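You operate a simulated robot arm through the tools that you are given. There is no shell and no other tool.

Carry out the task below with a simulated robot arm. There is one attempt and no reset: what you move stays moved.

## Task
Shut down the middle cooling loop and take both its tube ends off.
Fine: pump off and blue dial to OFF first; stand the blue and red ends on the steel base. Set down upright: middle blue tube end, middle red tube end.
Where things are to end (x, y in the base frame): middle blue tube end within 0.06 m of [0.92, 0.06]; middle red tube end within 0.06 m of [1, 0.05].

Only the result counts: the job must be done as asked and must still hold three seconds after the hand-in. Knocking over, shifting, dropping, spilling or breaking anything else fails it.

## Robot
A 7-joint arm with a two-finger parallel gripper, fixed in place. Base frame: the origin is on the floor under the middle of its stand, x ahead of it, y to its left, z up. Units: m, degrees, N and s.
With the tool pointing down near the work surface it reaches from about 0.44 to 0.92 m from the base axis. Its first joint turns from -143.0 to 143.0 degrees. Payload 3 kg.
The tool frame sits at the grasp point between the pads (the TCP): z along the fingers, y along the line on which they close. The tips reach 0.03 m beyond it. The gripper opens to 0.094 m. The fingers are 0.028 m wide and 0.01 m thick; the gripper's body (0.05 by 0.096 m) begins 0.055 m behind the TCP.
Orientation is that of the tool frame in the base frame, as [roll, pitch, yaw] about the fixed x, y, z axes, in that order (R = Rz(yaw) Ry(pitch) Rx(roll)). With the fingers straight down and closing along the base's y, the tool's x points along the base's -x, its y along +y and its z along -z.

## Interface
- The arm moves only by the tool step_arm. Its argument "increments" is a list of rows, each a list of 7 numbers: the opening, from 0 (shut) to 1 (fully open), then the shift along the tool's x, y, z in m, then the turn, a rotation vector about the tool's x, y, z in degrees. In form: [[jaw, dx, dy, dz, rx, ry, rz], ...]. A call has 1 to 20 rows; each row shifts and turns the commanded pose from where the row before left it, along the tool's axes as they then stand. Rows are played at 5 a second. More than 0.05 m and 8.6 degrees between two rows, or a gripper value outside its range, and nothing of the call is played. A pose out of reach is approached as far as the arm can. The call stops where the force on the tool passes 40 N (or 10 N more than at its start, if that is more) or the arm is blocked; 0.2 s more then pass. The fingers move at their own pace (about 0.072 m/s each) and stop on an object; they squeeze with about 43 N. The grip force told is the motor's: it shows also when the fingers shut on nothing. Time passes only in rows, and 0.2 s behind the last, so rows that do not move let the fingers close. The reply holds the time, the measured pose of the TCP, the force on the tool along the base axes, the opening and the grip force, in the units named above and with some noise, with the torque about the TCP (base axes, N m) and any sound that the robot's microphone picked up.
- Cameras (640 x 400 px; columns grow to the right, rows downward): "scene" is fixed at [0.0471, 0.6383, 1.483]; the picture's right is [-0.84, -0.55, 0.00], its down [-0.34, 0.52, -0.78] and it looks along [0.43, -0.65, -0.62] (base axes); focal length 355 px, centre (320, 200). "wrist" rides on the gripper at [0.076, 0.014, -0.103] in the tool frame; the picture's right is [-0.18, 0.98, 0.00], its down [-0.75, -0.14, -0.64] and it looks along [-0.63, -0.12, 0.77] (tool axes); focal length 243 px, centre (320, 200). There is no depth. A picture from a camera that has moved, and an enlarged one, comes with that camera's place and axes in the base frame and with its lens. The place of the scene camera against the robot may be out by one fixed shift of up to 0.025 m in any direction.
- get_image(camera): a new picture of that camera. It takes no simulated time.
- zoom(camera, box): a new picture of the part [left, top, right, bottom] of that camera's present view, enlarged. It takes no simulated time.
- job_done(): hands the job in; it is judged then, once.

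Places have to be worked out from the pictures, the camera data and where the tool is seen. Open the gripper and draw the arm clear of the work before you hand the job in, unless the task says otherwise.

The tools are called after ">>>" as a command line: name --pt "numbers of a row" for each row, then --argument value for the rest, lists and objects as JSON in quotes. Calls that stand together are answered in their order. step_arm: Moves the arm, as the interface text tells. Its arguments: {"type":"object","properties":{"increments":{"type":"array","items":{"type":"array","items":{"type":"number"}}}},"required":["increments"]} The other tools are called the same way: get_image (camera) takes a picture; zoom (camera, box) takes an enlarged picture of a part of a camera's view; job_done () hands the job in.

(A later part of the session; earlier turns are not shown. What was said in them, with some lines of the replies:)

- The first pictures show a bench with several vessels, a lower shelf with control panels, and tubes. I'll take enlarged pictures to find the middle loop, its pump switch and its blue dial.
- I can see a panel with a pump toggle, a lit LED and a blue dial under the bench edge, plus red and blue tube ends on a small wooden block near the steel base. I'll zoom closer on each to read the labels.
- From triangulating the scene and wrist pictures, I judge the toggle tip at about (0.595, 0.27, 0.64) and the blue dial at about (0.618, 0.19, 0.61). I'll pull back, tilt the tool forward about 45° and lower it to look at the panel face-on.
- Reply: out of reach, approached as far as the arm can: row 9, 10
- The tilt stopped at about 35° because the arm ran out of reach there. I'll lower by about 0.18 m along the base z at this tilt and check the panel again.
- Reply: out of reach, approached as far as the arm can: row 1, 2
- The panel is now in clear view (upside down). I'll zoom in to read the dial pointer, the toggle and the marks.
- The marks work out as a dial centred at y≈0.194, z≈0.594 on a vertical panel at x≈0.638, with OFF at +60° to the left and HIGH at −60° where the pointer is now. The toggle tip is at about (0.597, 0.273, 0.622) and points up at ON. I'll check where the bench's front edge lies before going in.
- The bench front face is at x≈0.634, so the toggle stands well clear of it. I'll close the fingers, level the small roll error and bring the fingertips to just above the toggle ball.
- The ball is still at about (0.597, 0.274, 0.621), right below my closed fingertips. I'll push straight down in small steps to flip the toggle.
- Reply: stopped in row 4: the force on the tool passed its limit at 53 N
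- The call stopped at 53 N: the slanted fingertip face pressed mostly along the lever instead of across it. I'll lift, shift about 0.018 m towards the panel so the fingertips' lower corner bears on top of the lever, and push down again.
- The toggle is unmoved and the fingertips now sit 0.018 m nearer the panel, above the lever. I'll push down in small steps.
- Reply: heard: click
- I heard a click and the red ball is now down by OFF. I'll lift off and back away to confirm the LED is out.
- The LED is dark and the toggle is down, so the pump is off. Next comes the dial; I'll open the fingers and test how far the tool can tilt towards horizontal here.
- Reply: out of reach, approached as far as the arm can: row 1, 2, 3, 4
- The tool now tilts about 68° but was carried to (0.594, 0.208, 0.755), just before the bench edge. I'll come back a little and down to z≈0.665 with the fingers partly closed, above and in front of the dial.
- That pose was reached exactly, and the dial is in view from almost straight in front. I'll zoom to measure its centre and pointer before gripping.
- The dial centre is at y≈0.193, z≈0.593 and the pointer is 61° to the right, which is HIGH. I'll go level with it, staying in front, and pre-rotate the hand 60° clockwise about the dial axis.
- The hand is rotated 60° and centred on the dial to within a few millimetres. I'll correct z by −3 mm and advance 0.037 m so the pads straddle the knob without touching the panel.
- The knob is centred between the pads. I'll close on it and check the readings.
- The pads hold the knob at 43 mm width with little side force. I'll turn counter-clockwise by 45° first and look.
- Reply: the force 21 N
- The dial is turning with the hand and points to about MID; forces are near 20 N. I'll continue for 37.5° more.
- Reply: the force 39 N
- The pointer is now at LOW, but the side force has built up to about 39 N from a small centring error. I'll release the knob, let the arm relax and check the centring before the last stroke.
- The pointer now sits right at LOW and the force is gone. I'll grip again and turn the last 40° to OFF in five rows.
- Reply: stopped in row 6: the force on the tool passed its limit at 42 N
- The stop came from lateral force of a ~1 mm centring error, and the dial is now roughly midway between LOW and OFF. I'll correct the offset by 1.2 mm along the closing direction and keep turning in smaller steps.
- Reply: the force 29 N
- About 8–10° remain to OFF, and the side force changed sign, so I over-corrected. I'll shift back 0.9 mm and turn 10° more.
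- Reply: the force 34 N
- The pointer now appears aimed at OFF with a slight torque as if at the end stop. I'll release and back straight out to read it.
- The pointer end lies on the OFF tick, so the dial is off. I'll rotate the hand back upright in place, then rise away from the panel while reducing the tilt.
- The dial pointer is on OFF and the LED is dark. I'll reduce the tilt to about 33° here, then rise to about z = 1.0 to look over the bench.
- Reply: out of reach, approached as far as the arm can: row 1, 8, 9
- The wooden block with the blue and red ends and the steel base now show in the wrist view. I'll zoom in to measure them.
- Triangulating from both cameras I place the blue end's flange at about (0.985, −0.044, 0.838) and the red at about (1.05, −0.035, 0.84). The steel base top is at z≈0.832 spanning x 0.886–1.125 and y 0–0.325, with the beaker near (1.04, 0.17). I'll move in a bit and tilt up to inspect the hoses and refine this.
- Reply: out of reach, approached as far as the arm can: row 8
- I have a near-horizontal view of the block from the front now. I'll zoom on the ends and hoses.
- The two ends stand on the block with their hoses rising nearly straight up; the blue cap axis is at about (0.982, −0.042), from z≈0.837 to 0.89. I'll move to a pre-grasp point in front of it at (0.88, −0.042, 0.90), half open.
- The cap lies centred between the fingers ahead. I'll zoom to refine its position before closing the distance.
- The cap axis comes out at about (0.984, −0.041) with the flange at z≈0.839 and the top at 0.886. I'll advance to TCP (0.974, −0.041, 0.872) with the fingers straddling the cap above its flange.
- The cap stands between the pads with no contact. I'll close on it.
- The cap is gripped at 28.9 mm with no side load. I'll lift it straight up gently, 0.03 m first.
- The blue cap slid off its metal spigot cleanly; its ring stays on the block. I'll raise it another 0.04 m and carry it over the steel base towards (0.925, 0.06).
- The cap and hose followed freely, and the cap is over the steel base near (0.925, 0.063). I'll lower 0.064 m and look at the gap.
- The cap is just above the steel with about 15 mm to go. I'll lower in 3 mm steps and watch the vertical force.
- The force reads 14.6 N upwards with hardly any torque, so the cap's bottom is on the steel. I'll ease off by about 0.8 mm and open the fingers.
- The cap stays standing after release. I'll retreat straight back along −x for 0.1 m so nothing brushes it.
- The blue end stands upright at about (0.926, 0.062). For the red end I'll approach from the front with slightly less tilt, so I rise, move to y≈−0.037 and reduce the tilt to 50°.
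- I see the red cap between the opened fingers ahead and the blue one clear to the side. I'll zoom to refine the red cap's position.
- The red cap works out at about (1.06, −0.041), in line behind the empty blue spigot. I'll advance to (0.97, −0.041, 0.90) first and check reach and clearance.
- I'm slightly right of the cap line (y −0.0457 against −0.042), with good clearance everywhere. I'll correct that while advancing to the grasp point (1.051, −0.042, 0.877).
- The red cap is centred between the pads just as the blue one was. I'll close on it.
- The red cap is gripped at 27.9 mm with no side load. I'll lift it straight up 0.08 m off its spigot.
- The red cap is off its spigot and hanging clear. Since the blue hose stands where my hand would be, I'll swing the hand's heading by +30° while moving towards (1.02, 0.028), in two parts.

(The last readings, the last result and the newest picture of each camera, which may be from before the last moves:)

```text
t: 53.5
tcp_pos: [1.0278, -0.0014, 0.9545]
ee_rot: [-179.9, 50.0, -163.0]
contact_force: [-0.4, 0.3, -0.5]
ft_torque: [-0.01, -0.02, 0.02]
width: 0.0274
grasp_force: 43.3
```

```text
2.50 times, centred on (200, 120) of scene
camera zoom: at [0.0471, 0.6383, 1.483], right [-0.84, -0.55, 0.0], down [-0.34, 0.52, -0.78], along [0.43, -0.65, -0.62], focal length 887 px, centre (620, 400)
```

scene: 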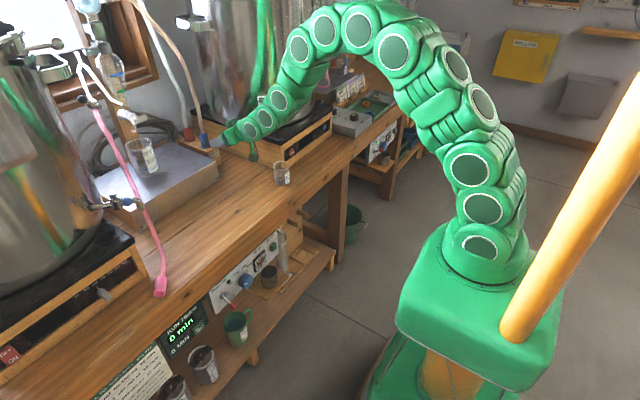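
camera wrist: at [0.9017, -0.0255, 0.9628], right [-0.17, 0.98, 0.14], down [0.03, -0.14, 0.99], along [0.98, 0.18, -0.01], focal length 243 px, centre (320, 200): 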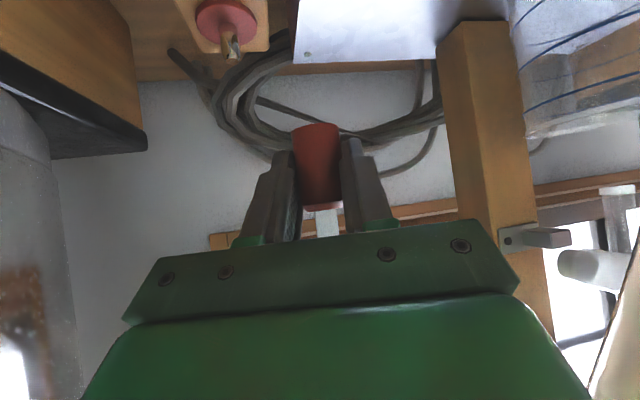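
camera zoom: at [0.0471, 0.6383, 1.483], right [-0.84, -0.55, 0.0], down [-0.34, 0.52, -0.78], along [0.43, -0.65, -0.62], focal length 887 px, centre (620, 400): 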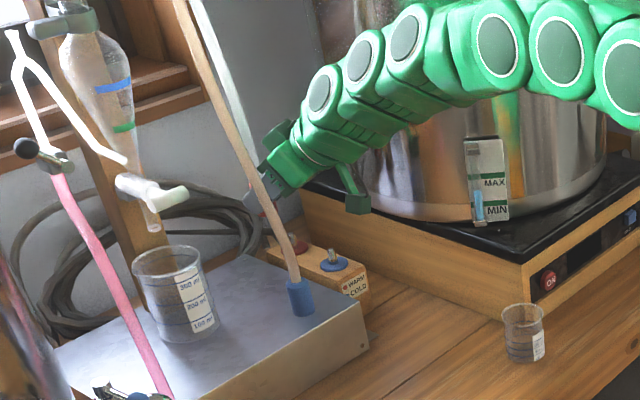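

All clear so far at heading 17°, with the blue hose well to the left of the hand. I'll finish the swing to 35° and move the cap over about (1.03, 0.03).

>>> step_arm --pt "0.15 -0.0004 0.0088 0.0005 -4.6 0 -3.85" --pt "0.15 -0.001 0.0087 0.0012 -4.6 0 -3.85" --pt "0.15 -0.0016 0.0085 0.0019 -4.6 0 -3.85" --pt "0.15 0 0 0 0 0 0"

>>> get_image --camera "wrist"

>>> zoom --camera "scene" --box '[100, 60, 260, 190]'

```text
t: 54.5
tcp_pos: [1.0221, 0.0232, 0.9556]
ee_rot: [-179.7, 50.1, -145.0]
contact_force: [-0.5, -0.3, -0.6]
ft_torque: [-0.01, 0.03, 0.0]
width: 0.0274
grasp_force: 43.3
```

```text
taken
camera wrist: at [0.9094, -0.0379, 0.9633], right [-0.47, 0.87, 0.14], down [0.07, -0.12, 0.99], along [0.88, 0.47, -0.01], focal length 243 px, centre (320, 200)
```

wrist: 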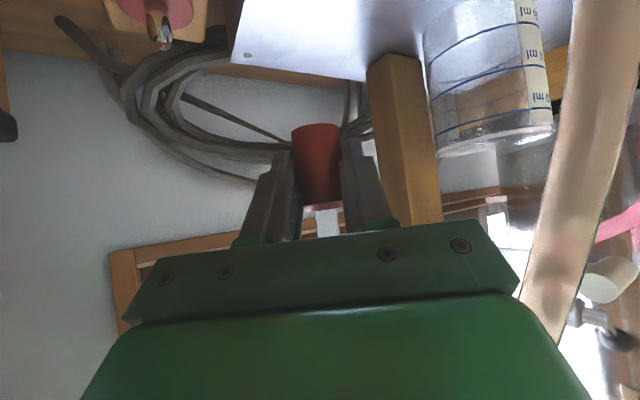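

```text
3.08 times, centred on (180, 125) of scene
camera zoom: at [0.0471, 0.6383, 1.483], right [-0.84, -0.55, 0.0], down [-0.34, 0.52, -0.78], along [0.43, -0.65, -0.62], focal length 1092 px, centre (751, 431)
```

zoom: 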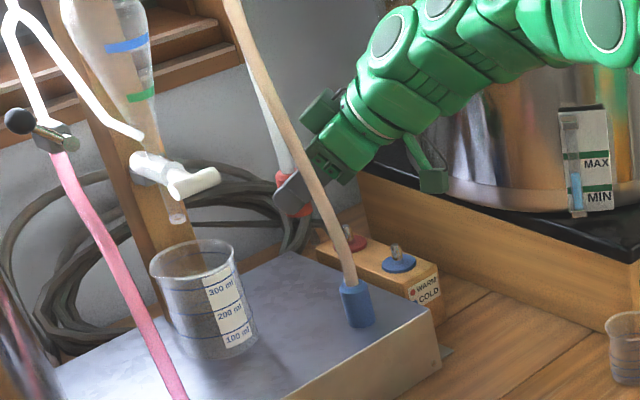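

The hose passes beside the hand with roughly 1 cm clearance and there is no contact force; lowering opens that gap. I'll go down 0.068 m.

>>> step_arm --pt "0.15 0.0104 0 0.0087 0 0 0" --pt "0.15 0.0104 0 0.0087 0 0 0" --pt "0.15 0.0104 0 0.0087 0 0 0" --pt "0.15 0.0104 0 0.0087 0 0 0" --pt "0.15 0.0104 0 0.0087 0 0 0" --pt "0.15 0 0 0 0 0 0"

>>> get_image --camera "wrist"

>>> zoom --camera "scene" --box '[120, 90, 240, 190]'

```text
t: 56.0
tcp_pos: [1.0227, 0.023, 0.8866]
ee_rot: [-179.8, 50.0, -145.0]
contact_force: [0.1, 0.2, -0.8]
ft_torque: [-0.02, -0.01, -0.01]
width: 0.0276
grasp_force: 42.6
```

```text
taken
camera wrist: at [0.9096, -0.0376, 0.8957], right [-0.46, 0.87, 0.14], down [0.07, -0.12, 0.99], along [0.88, 0.47, -0.01], focal length 243 px, centre (320, 200)
```

wrist: 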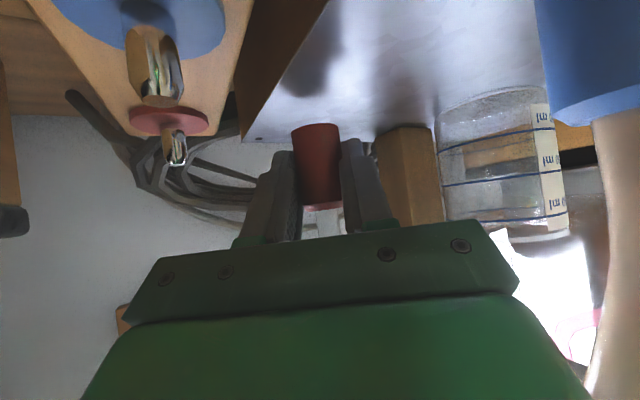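

```text
4.00 times, centred on (180, 140) of scene
camera zoom: at [0.0471, 0.6383, 1.483], right [-0.84, -0.55, 0.0], down [-0.34, 0.52, -0.78], along [0.43, -0.65, -0.62], focal length 1419 px, centre (880, 440)
```

zoom: 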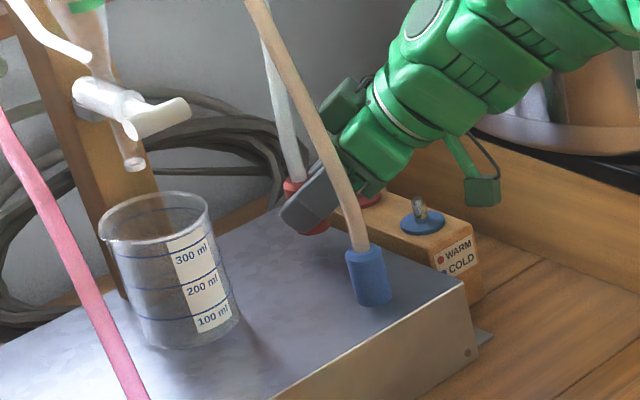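

The red cap is about 15 mm above the steel with everything clear. I'll lower in 3 mm steps and check the force.

>>> step_arm --pt "0.15 0.0023 0 0.0019 0 0 0" --pt "0.15 0.0023 0 0.0019 0 0 0" --pt "0.15 0.0023 0 0.0019 0 0 0" --pt "0.15 0.0023 0 0.0019 0 0 0" --pt "0.15 0 0 0 0 0 0"

```text
t: 57.1
tcp_pos: [1.0242, 0.0239, 0.8755]
ee_rot: [-179.8, 50.1, -145.0]
contact_force: [0.4, 0.8, -0.2]
ft_torque: [-0.01, 0.02, -0.01]
width: 0.0271
grasp_force: 43.0
```

There's no contact yet at z = 0.8755. I'll continue in 1.5 mm steps.

>>> step_arm --pt "0.15 0.00115 0 0.00095 0 0 0" --pt "0.15 0.00115 0 0.00095 0 0 0" --pt "0.15 0.00115 0 0.00095 0 0 0" --pt "0.15 0 0 0 0 0 0"

>>> get_image --camera "wrist"

```text
t: 58.1
tcp_pos: [1.0232, 0.024, 0.872]
ee_rot: [-179.8, 50.1, -145.0]
contact_force: [0.2, -0.3, -0.9]
ft_torque: [0.0, -0.04, 0.01]
width: 0.0271
grasp_force: 43.1
```

```text
taken
camera wrist: at [0.9097, -0.0379, 0.8797], right [-0.46, 0.87, 0.14], down [0.07, -0.12, 0.99], along [0.88, 0.47, -0.01], focal length 243 px, centre (320, 200)
```

wrist: 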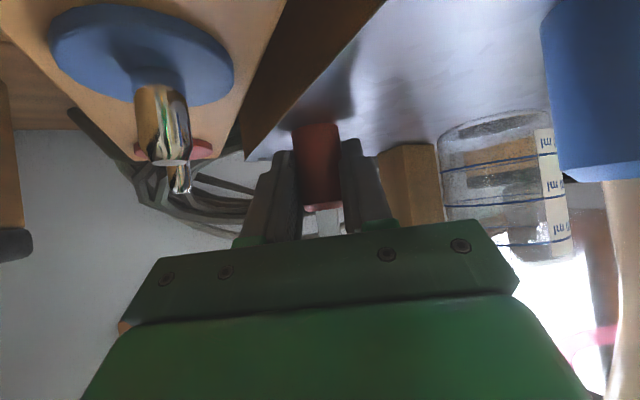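

Still no contact at 0.872. I'll take three more 1 mm steps.

>>> step_arm --pt "0.15 0.00077 0 0.00064 0 0 0" --pt "0.15 0.00077 0 0.00064 0 0 0" --pt "0.15 0.00077 0 0.00064 0 0 0" --pt "0.15 0 0 0 0 0 0"

```text
t: 59.1
tcp_pos: [1.0236, 0.0235, 0.8713]
ee_rot: [-179.6, 50.3, -144.9]
contact_force: [-5.2, -0.8, 32.9]
ft_torque: [0.27, -0.15, 0.1]
width: 0.027
grasp_force: 42.5
```

The cap is now on the steel with 33 N, the load acting right at the cap. I'll back off about 1.7 mm to relax it and read again before opening.

>>> step_arm --pt "0.15 -0.0013 0 -0.0011 0 0 0" --pt "0.15 0 0 0 0 0 0"

```text
t: 59.8
tcp_pos: [1.0231, 0.0224, 0.8719]
ee_rot: [-179.7, 50.2, -145.0]
contact_force: [6.5, 0.2, 28.4]
ft_torque: [0.33, -0.37, 0.0]
width: 0.027
grasp_force: 43.1
```

It still presses with 28 N, so I'll ease up another 1 mm.

>>> step_arm --pt "0.15 -0.00077 0 -0.00064 0 0 0" --pt "0.15 0 0 0 0 0 0"

>>> zoom --camera "wrist" --box '[240, 90, 400, 240]'

```text
t: 60.4
tcp_pos: [1.0228, 0.0227, 0.8719]
ee_rot: [-179.8, 50.0, -145.0]
contact_force: [5.5, -1.5, 21.8]
ft_torque: [0.2, -0.22, -0.05]
width: 0.027
grasp_force: 43.0
```

```text
2.67 times, centred on (320, 165) of wrist
camera zoom: at [0.9092, -0.0384, 0.879], right [-0.46, 0.87, 0.14], down [0.07, -0.12, 0.99], along [0.88, 0.47, -0.01], focal length 647 px, centre (320, 293)
```

zoom: 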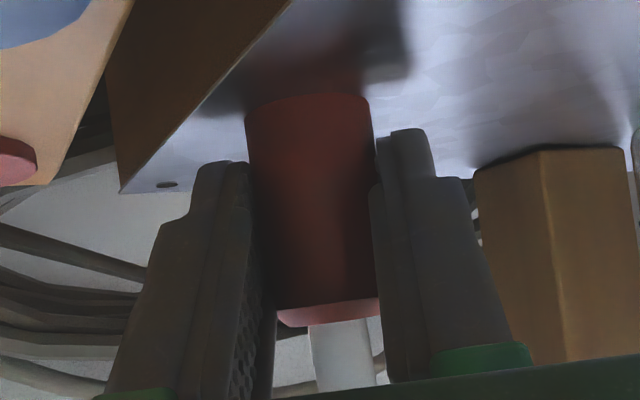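

The cap's bottom edge lies flat and level on the steel. I'll ease off 1 mm more and then open the fingers gently.

>>> step_arm --pt "0.15 -0.00077 0 -0.00064 0 0 0" --pt "0.15 0 0 0 0 0 0" --pt "0.35 0 0 0 0 0 0" --pt "0.42 0 0 0 0 0 0" --pt "0.5 0 0 0 0 0 0" --pt "0.5 0 0 0 0 0 0"

>>> get_image --camera "wrist"

>>> zoom --camera "scene" --box '[120, 90, 240, 190]'

```text
t: 61.8
tcp_pos: [1.0229, 0.0228, 0.8731]
ee_rot: [-179.8, 50.1, -145.0]
contact_force: [-0.8, 0.4, -0.5]
ft_torque: [0.0, 0.01, -0.02]
width: 0.0471
grasp_force: 0.1
```

```text
taken
camera wrist: at [0.9094, -0.038, 0.8796], right [-0.46, 0.87, 0.14], down [0.07, -0.12, 0.99], along [0.88, 0.47, -0.01], focal length 243 px, centre (320, 200)
```

wrist: 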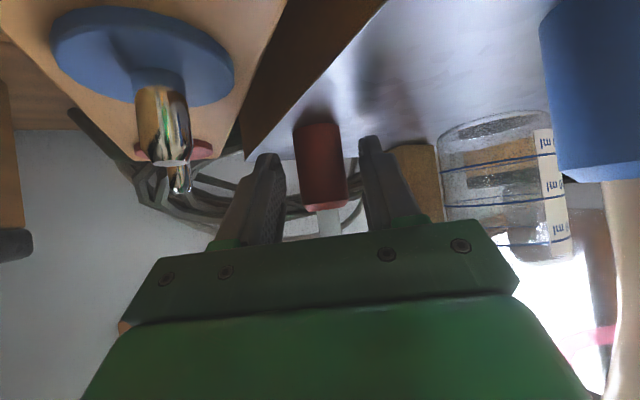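

```text
4.00 times, centred on (180, 140) of scene
camera zoom: at [0.0471, 0.6383, 1.483], right [-0.84, -0.55, 0.0], down [-0.34, 0.52, -0.78], along [0.43, -0.65, -0.62], focal length 1419 px, centre (880, 440)
```

zoom: 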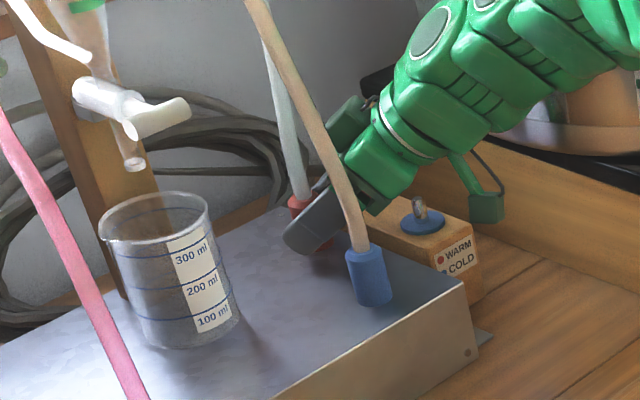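

Both ends now stand on the steel. I'll withdraw along the tool's own axis, back and up, so the fingers slide off without sweeping sideways.

>>> step_arm --pt "0.5 0 0 -0.012 0 0 0" --pt "0.5 0 0 -0.012 0 0 0" --pt "0.5 0 0 -0.012 0 0 0" --pt "0.5 0 0 -0.012 0 0 0" --pt "0.5 0 0 -0.012 0 0 0" --pt "0.5 0 0 0 0 0 0"

>>> get_image --camera "wrist"

>>> zoom --camera "scene" --box '[120, 90, 240, 190]'

```text
t: 63.1
tcp_pos: [0.9852, -0.0014, 0.9107]
ee_rot: [-179.8, 50.1, -144.9]
contact_force: [0.0, 0.7, 0.3]
ft_torque: [-0.03, 0.01, -0.02]
width: 0.0469
grasp_force: 0.0
```

```text
taken
camera wrist: at [0.8716, -0.0623, 0.9189], right [-0.47, 0.87, 0.14], down [0.07, -0.12, 0.99], along [0.88, 0.47, -0.01], focal length 243 px, centre (320, 200)
```

wrist: 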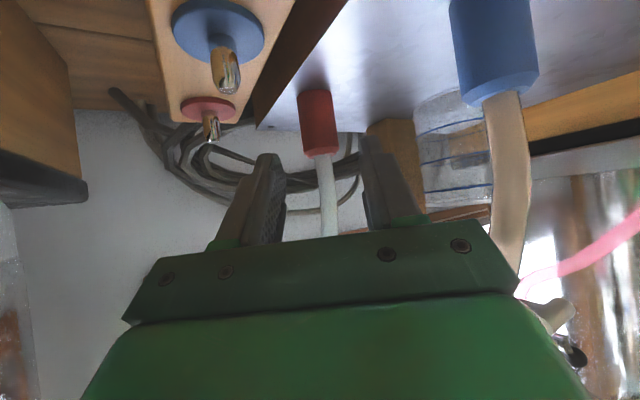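

```text
4.00 times, centred on (180, 140) of scene
camera zoom: at [0.0471, 0.6383, 1.483], right [-0.84, -0.55, 0.0], down [-0.34, 0.52, -0.78], along [0.43, -0.65, -0.62], focal length 1419 px, centre (880, 440)
```

zoom: 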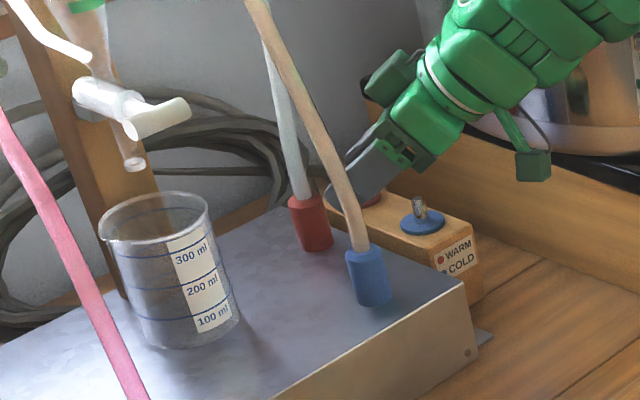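

Both caps stand upright and the hand is clear of the red one. Next I'll turn the heading back to straight while retreating towards the robot, away from the hoses and the pot.

>>> step_arm --pt "0.5 0.0036 0.0008 -0.0137 5.37 0 4.49" --pt "0.5 0.0036 -0.0008 -0.0137 5.37 0 4.49" --pt "0.5 0.0035 -0.0023 -0.0136 5.37 0 4.49" --pt "0.5 0.0033 -0.0038 -0.0133 5.37 0 4.49" --pt "0.5 0.0029 -0.0053 -0.0128 5.37 0 4.49" --pt "0.5 0 0 0 0 0 0"

>>> get_image --camera "wrist"

>>> get_image --camera "scene"

```text
t: 64.5
tcp_pos: [0.9308, -0.0369, 0.9406]
ee_rot: [-179.8, 50.2, 179.9]
contact_force: [0.2, 0.4, 1.1]
ft_torque: [-0.02, 0.0, -0.01]
width: 0.0471
grasp_force: 0.1
```

```text
taken
camera wrist: at [0.802, -0.0221, 0.9482], right [0.12, 0.98, 0.14], down [-0.01, -0.14, 0.99], along [0.99, -0.12, -0.01], focal length 243 px, centre (320, 200)
```

wrist: 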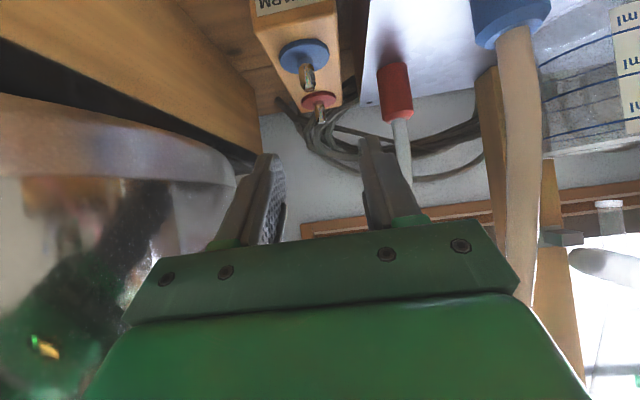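

```text
taken
```

scene: 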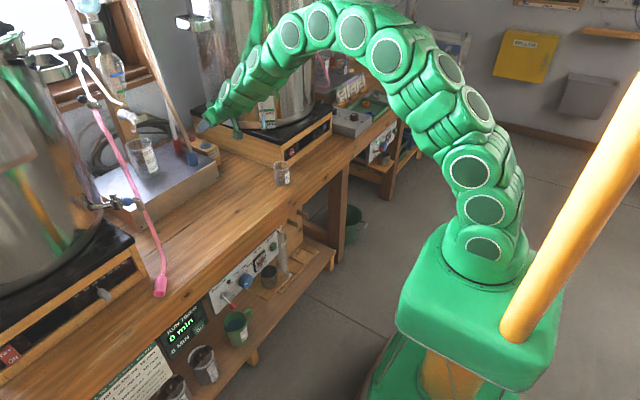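

The hand is free of everything. I'll retreat about 0.28 m back and slightly up, away from the bench equipment.

>>> step_arm --pt "0.5 0.0183 0.004 -0.0336 0 0 0" --pt "0.5 0.0183 0.004 -0.0336 0 0 0" --pt "0.5 0.0183 0.004 -0.0336 0 0 0" --pt "0.5 0.0183 0.004 -0.0336 0 0 0" --pt "0.5 0.0183 0.004 -0.0336 0 0 0" --pt "0.5 0.0183 0.004 -0.0336 0 0 0" --pt "0.5 0.0183 0.004 -0.0336 0 0 0" --pt "1 0 0 0 0 5 0" --pt "1 0 0 0 0 5 0" --pt "1 0 0 0 0 0 0"

>>> get_image --camera "wrist"

>>> get_image --camera "scene"

>>> zoom --camera "scene" --box '[120, 90, 240, 190]'

>>> zoom --camera "scene" --box '[200, 220, 320, 310]'

```text
t: 66.8
tcp_pos: [0.6674, -0.0074, 0.9935]
ee_rot: [-179.8, 40.0, 179.9]
contact_force: [-0.8, 0.4, 0.2]
ft_torque: [0.01, 0.0, 0.01]
width: 0.0941
grasp_force: 0.0
```

```text
taken
camera wrist: at [0.5423, 0.0073, 1.0226], right [0.14, 0.98, 0.12], down [0.16, -0.14, 0.98], along [0.98, -0.12, -0.18], focal length 243 px, centre (320, 200)
```

wrist: 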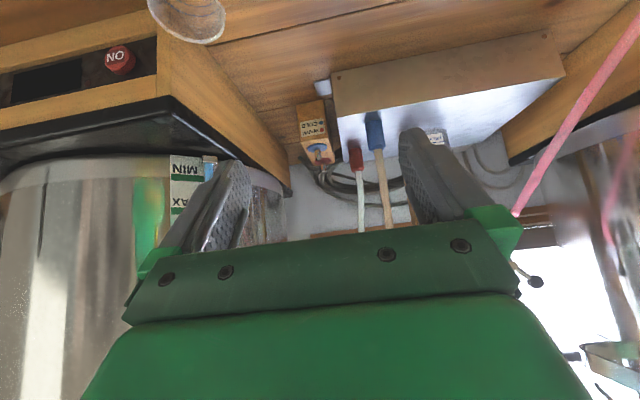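

```text
taken
```

scene: 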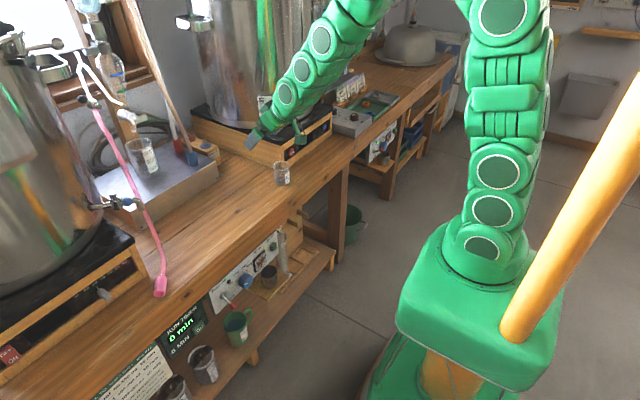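

```text
4.00 times, centred on (180, 140) of scene
camera zoom: at [0.0471, 0.6383, 1.483], right [-0.84, -0.55, 0.0], down [-0.34, 0.52, -0.78], along [0.43, -0.65, -0.62], focal length 1419 px, centre (880, 440)
```

zoom: 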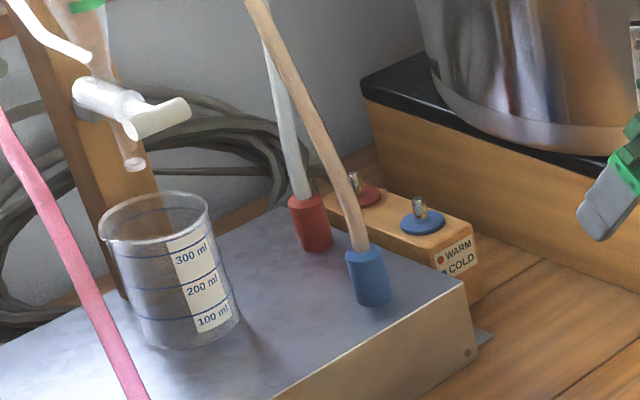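

```text
4.44 times, centred on (260, 265) of scene
camera zoom: at [0.0471, 0.6383, 1.483], right [-0.84, -0.55, 0.0], down [-0.34, 0.52, -0.78], along [0.43, -0.65, -0.62], focal length 1577 px, centre (587, -89)
```

zoom: 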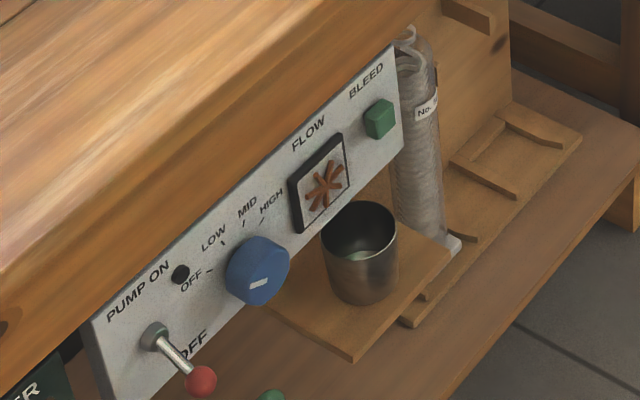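

Both ends stand upright on the steel, the toggle is down, the LED dark and the dial points to OFF. I'll take a last wrist zoom to confirm the ends' positions before handing in.

>>> zoom --camera "wrist" --box '[280, 80, 440, 180]'

>>> step_arm --pt "1 0 0 0 0 0 0" --pt "1 0 0 0 0 0 0" --pt "1 0 0 0 0 0 0" --pt "1 0 0 0 0 0 0" --pt "1 0 0 0 0 0 0"

>>> zoom --camera "scene" --box '[60, 60, 260, 200]'

```text
4.00 times, centred on (360, 130) of wrist
camera zoom: at [0.5423, 0.0073, 1.0226], right [0.14, 0.98, 0.12], down [0.16, -0.14, 0.98], along [0.98, -0.12, -0.18], focal length 970 px, centre (160, 480)
```

zoom: 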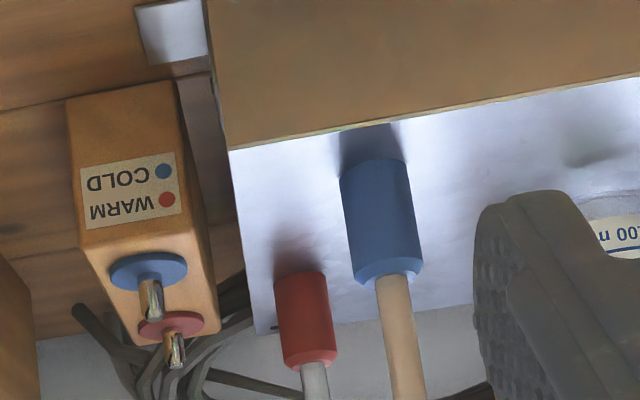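

```text
t: 68.0
tcp_pos: [0.6677, -0.0069, 0.9938]
ee_rot: [-179.7, 40.2, 179.9]
contact_force: [0.6, 0.2, 0.0]
ft_torque: [-0.02, -0.01, 0.0]
width: 0.0939
grasp_force: 0.0
```

```text
2.86 times, centred on (160, 130) of scene
camera zoom: at [0.0471, 0.6383, 1.483], right [-0.84, -0.55, 0.0], down [-0.34, 0.52, -0.78], along [0.43, -0.65, -0.62], focal length 1014 px, centre (777, 400)
```

zoom: 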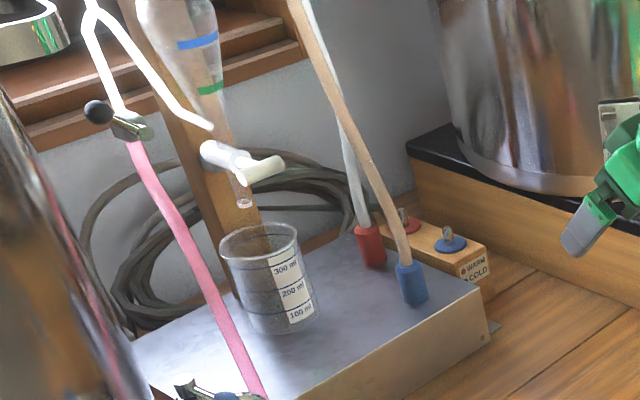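

The wrist view puts the blue end at about (0.92, 0.063) and the red at about (1.03, 0.032). Both are upright and steady within tolerance, and the arm is clear with the gripper open, so I'll hand in the job.

>>> job_done

```text
The job is handed in.
```

The middle cooling loop is shut down and both tube ends are off, standing upright on the steel base. The job is handed in; I haven't been told how it was judged.

- **Pump:** the toggle is down at OFF and the panel LED went dark. My first push stopped at 53 N because the fingertips pressed along the lever. The second push clicked it over.
- **Dial:** the blue pointer is on the OFF mark, turned back from HIGH.
- **Blue end:** at about (0.92, 0.063), roughly 3 mm from its target.
- **Red end:** at about (1.03, 0.032), roughly 35–40 mm from its target and inside the 60 mm allowed. I set it off-centre to keep the hand away from the blue hose.

Nothing else on the bench was seen to move, and the force readings showed no unplanned contact. The gripper is open and the arm is drawn back.
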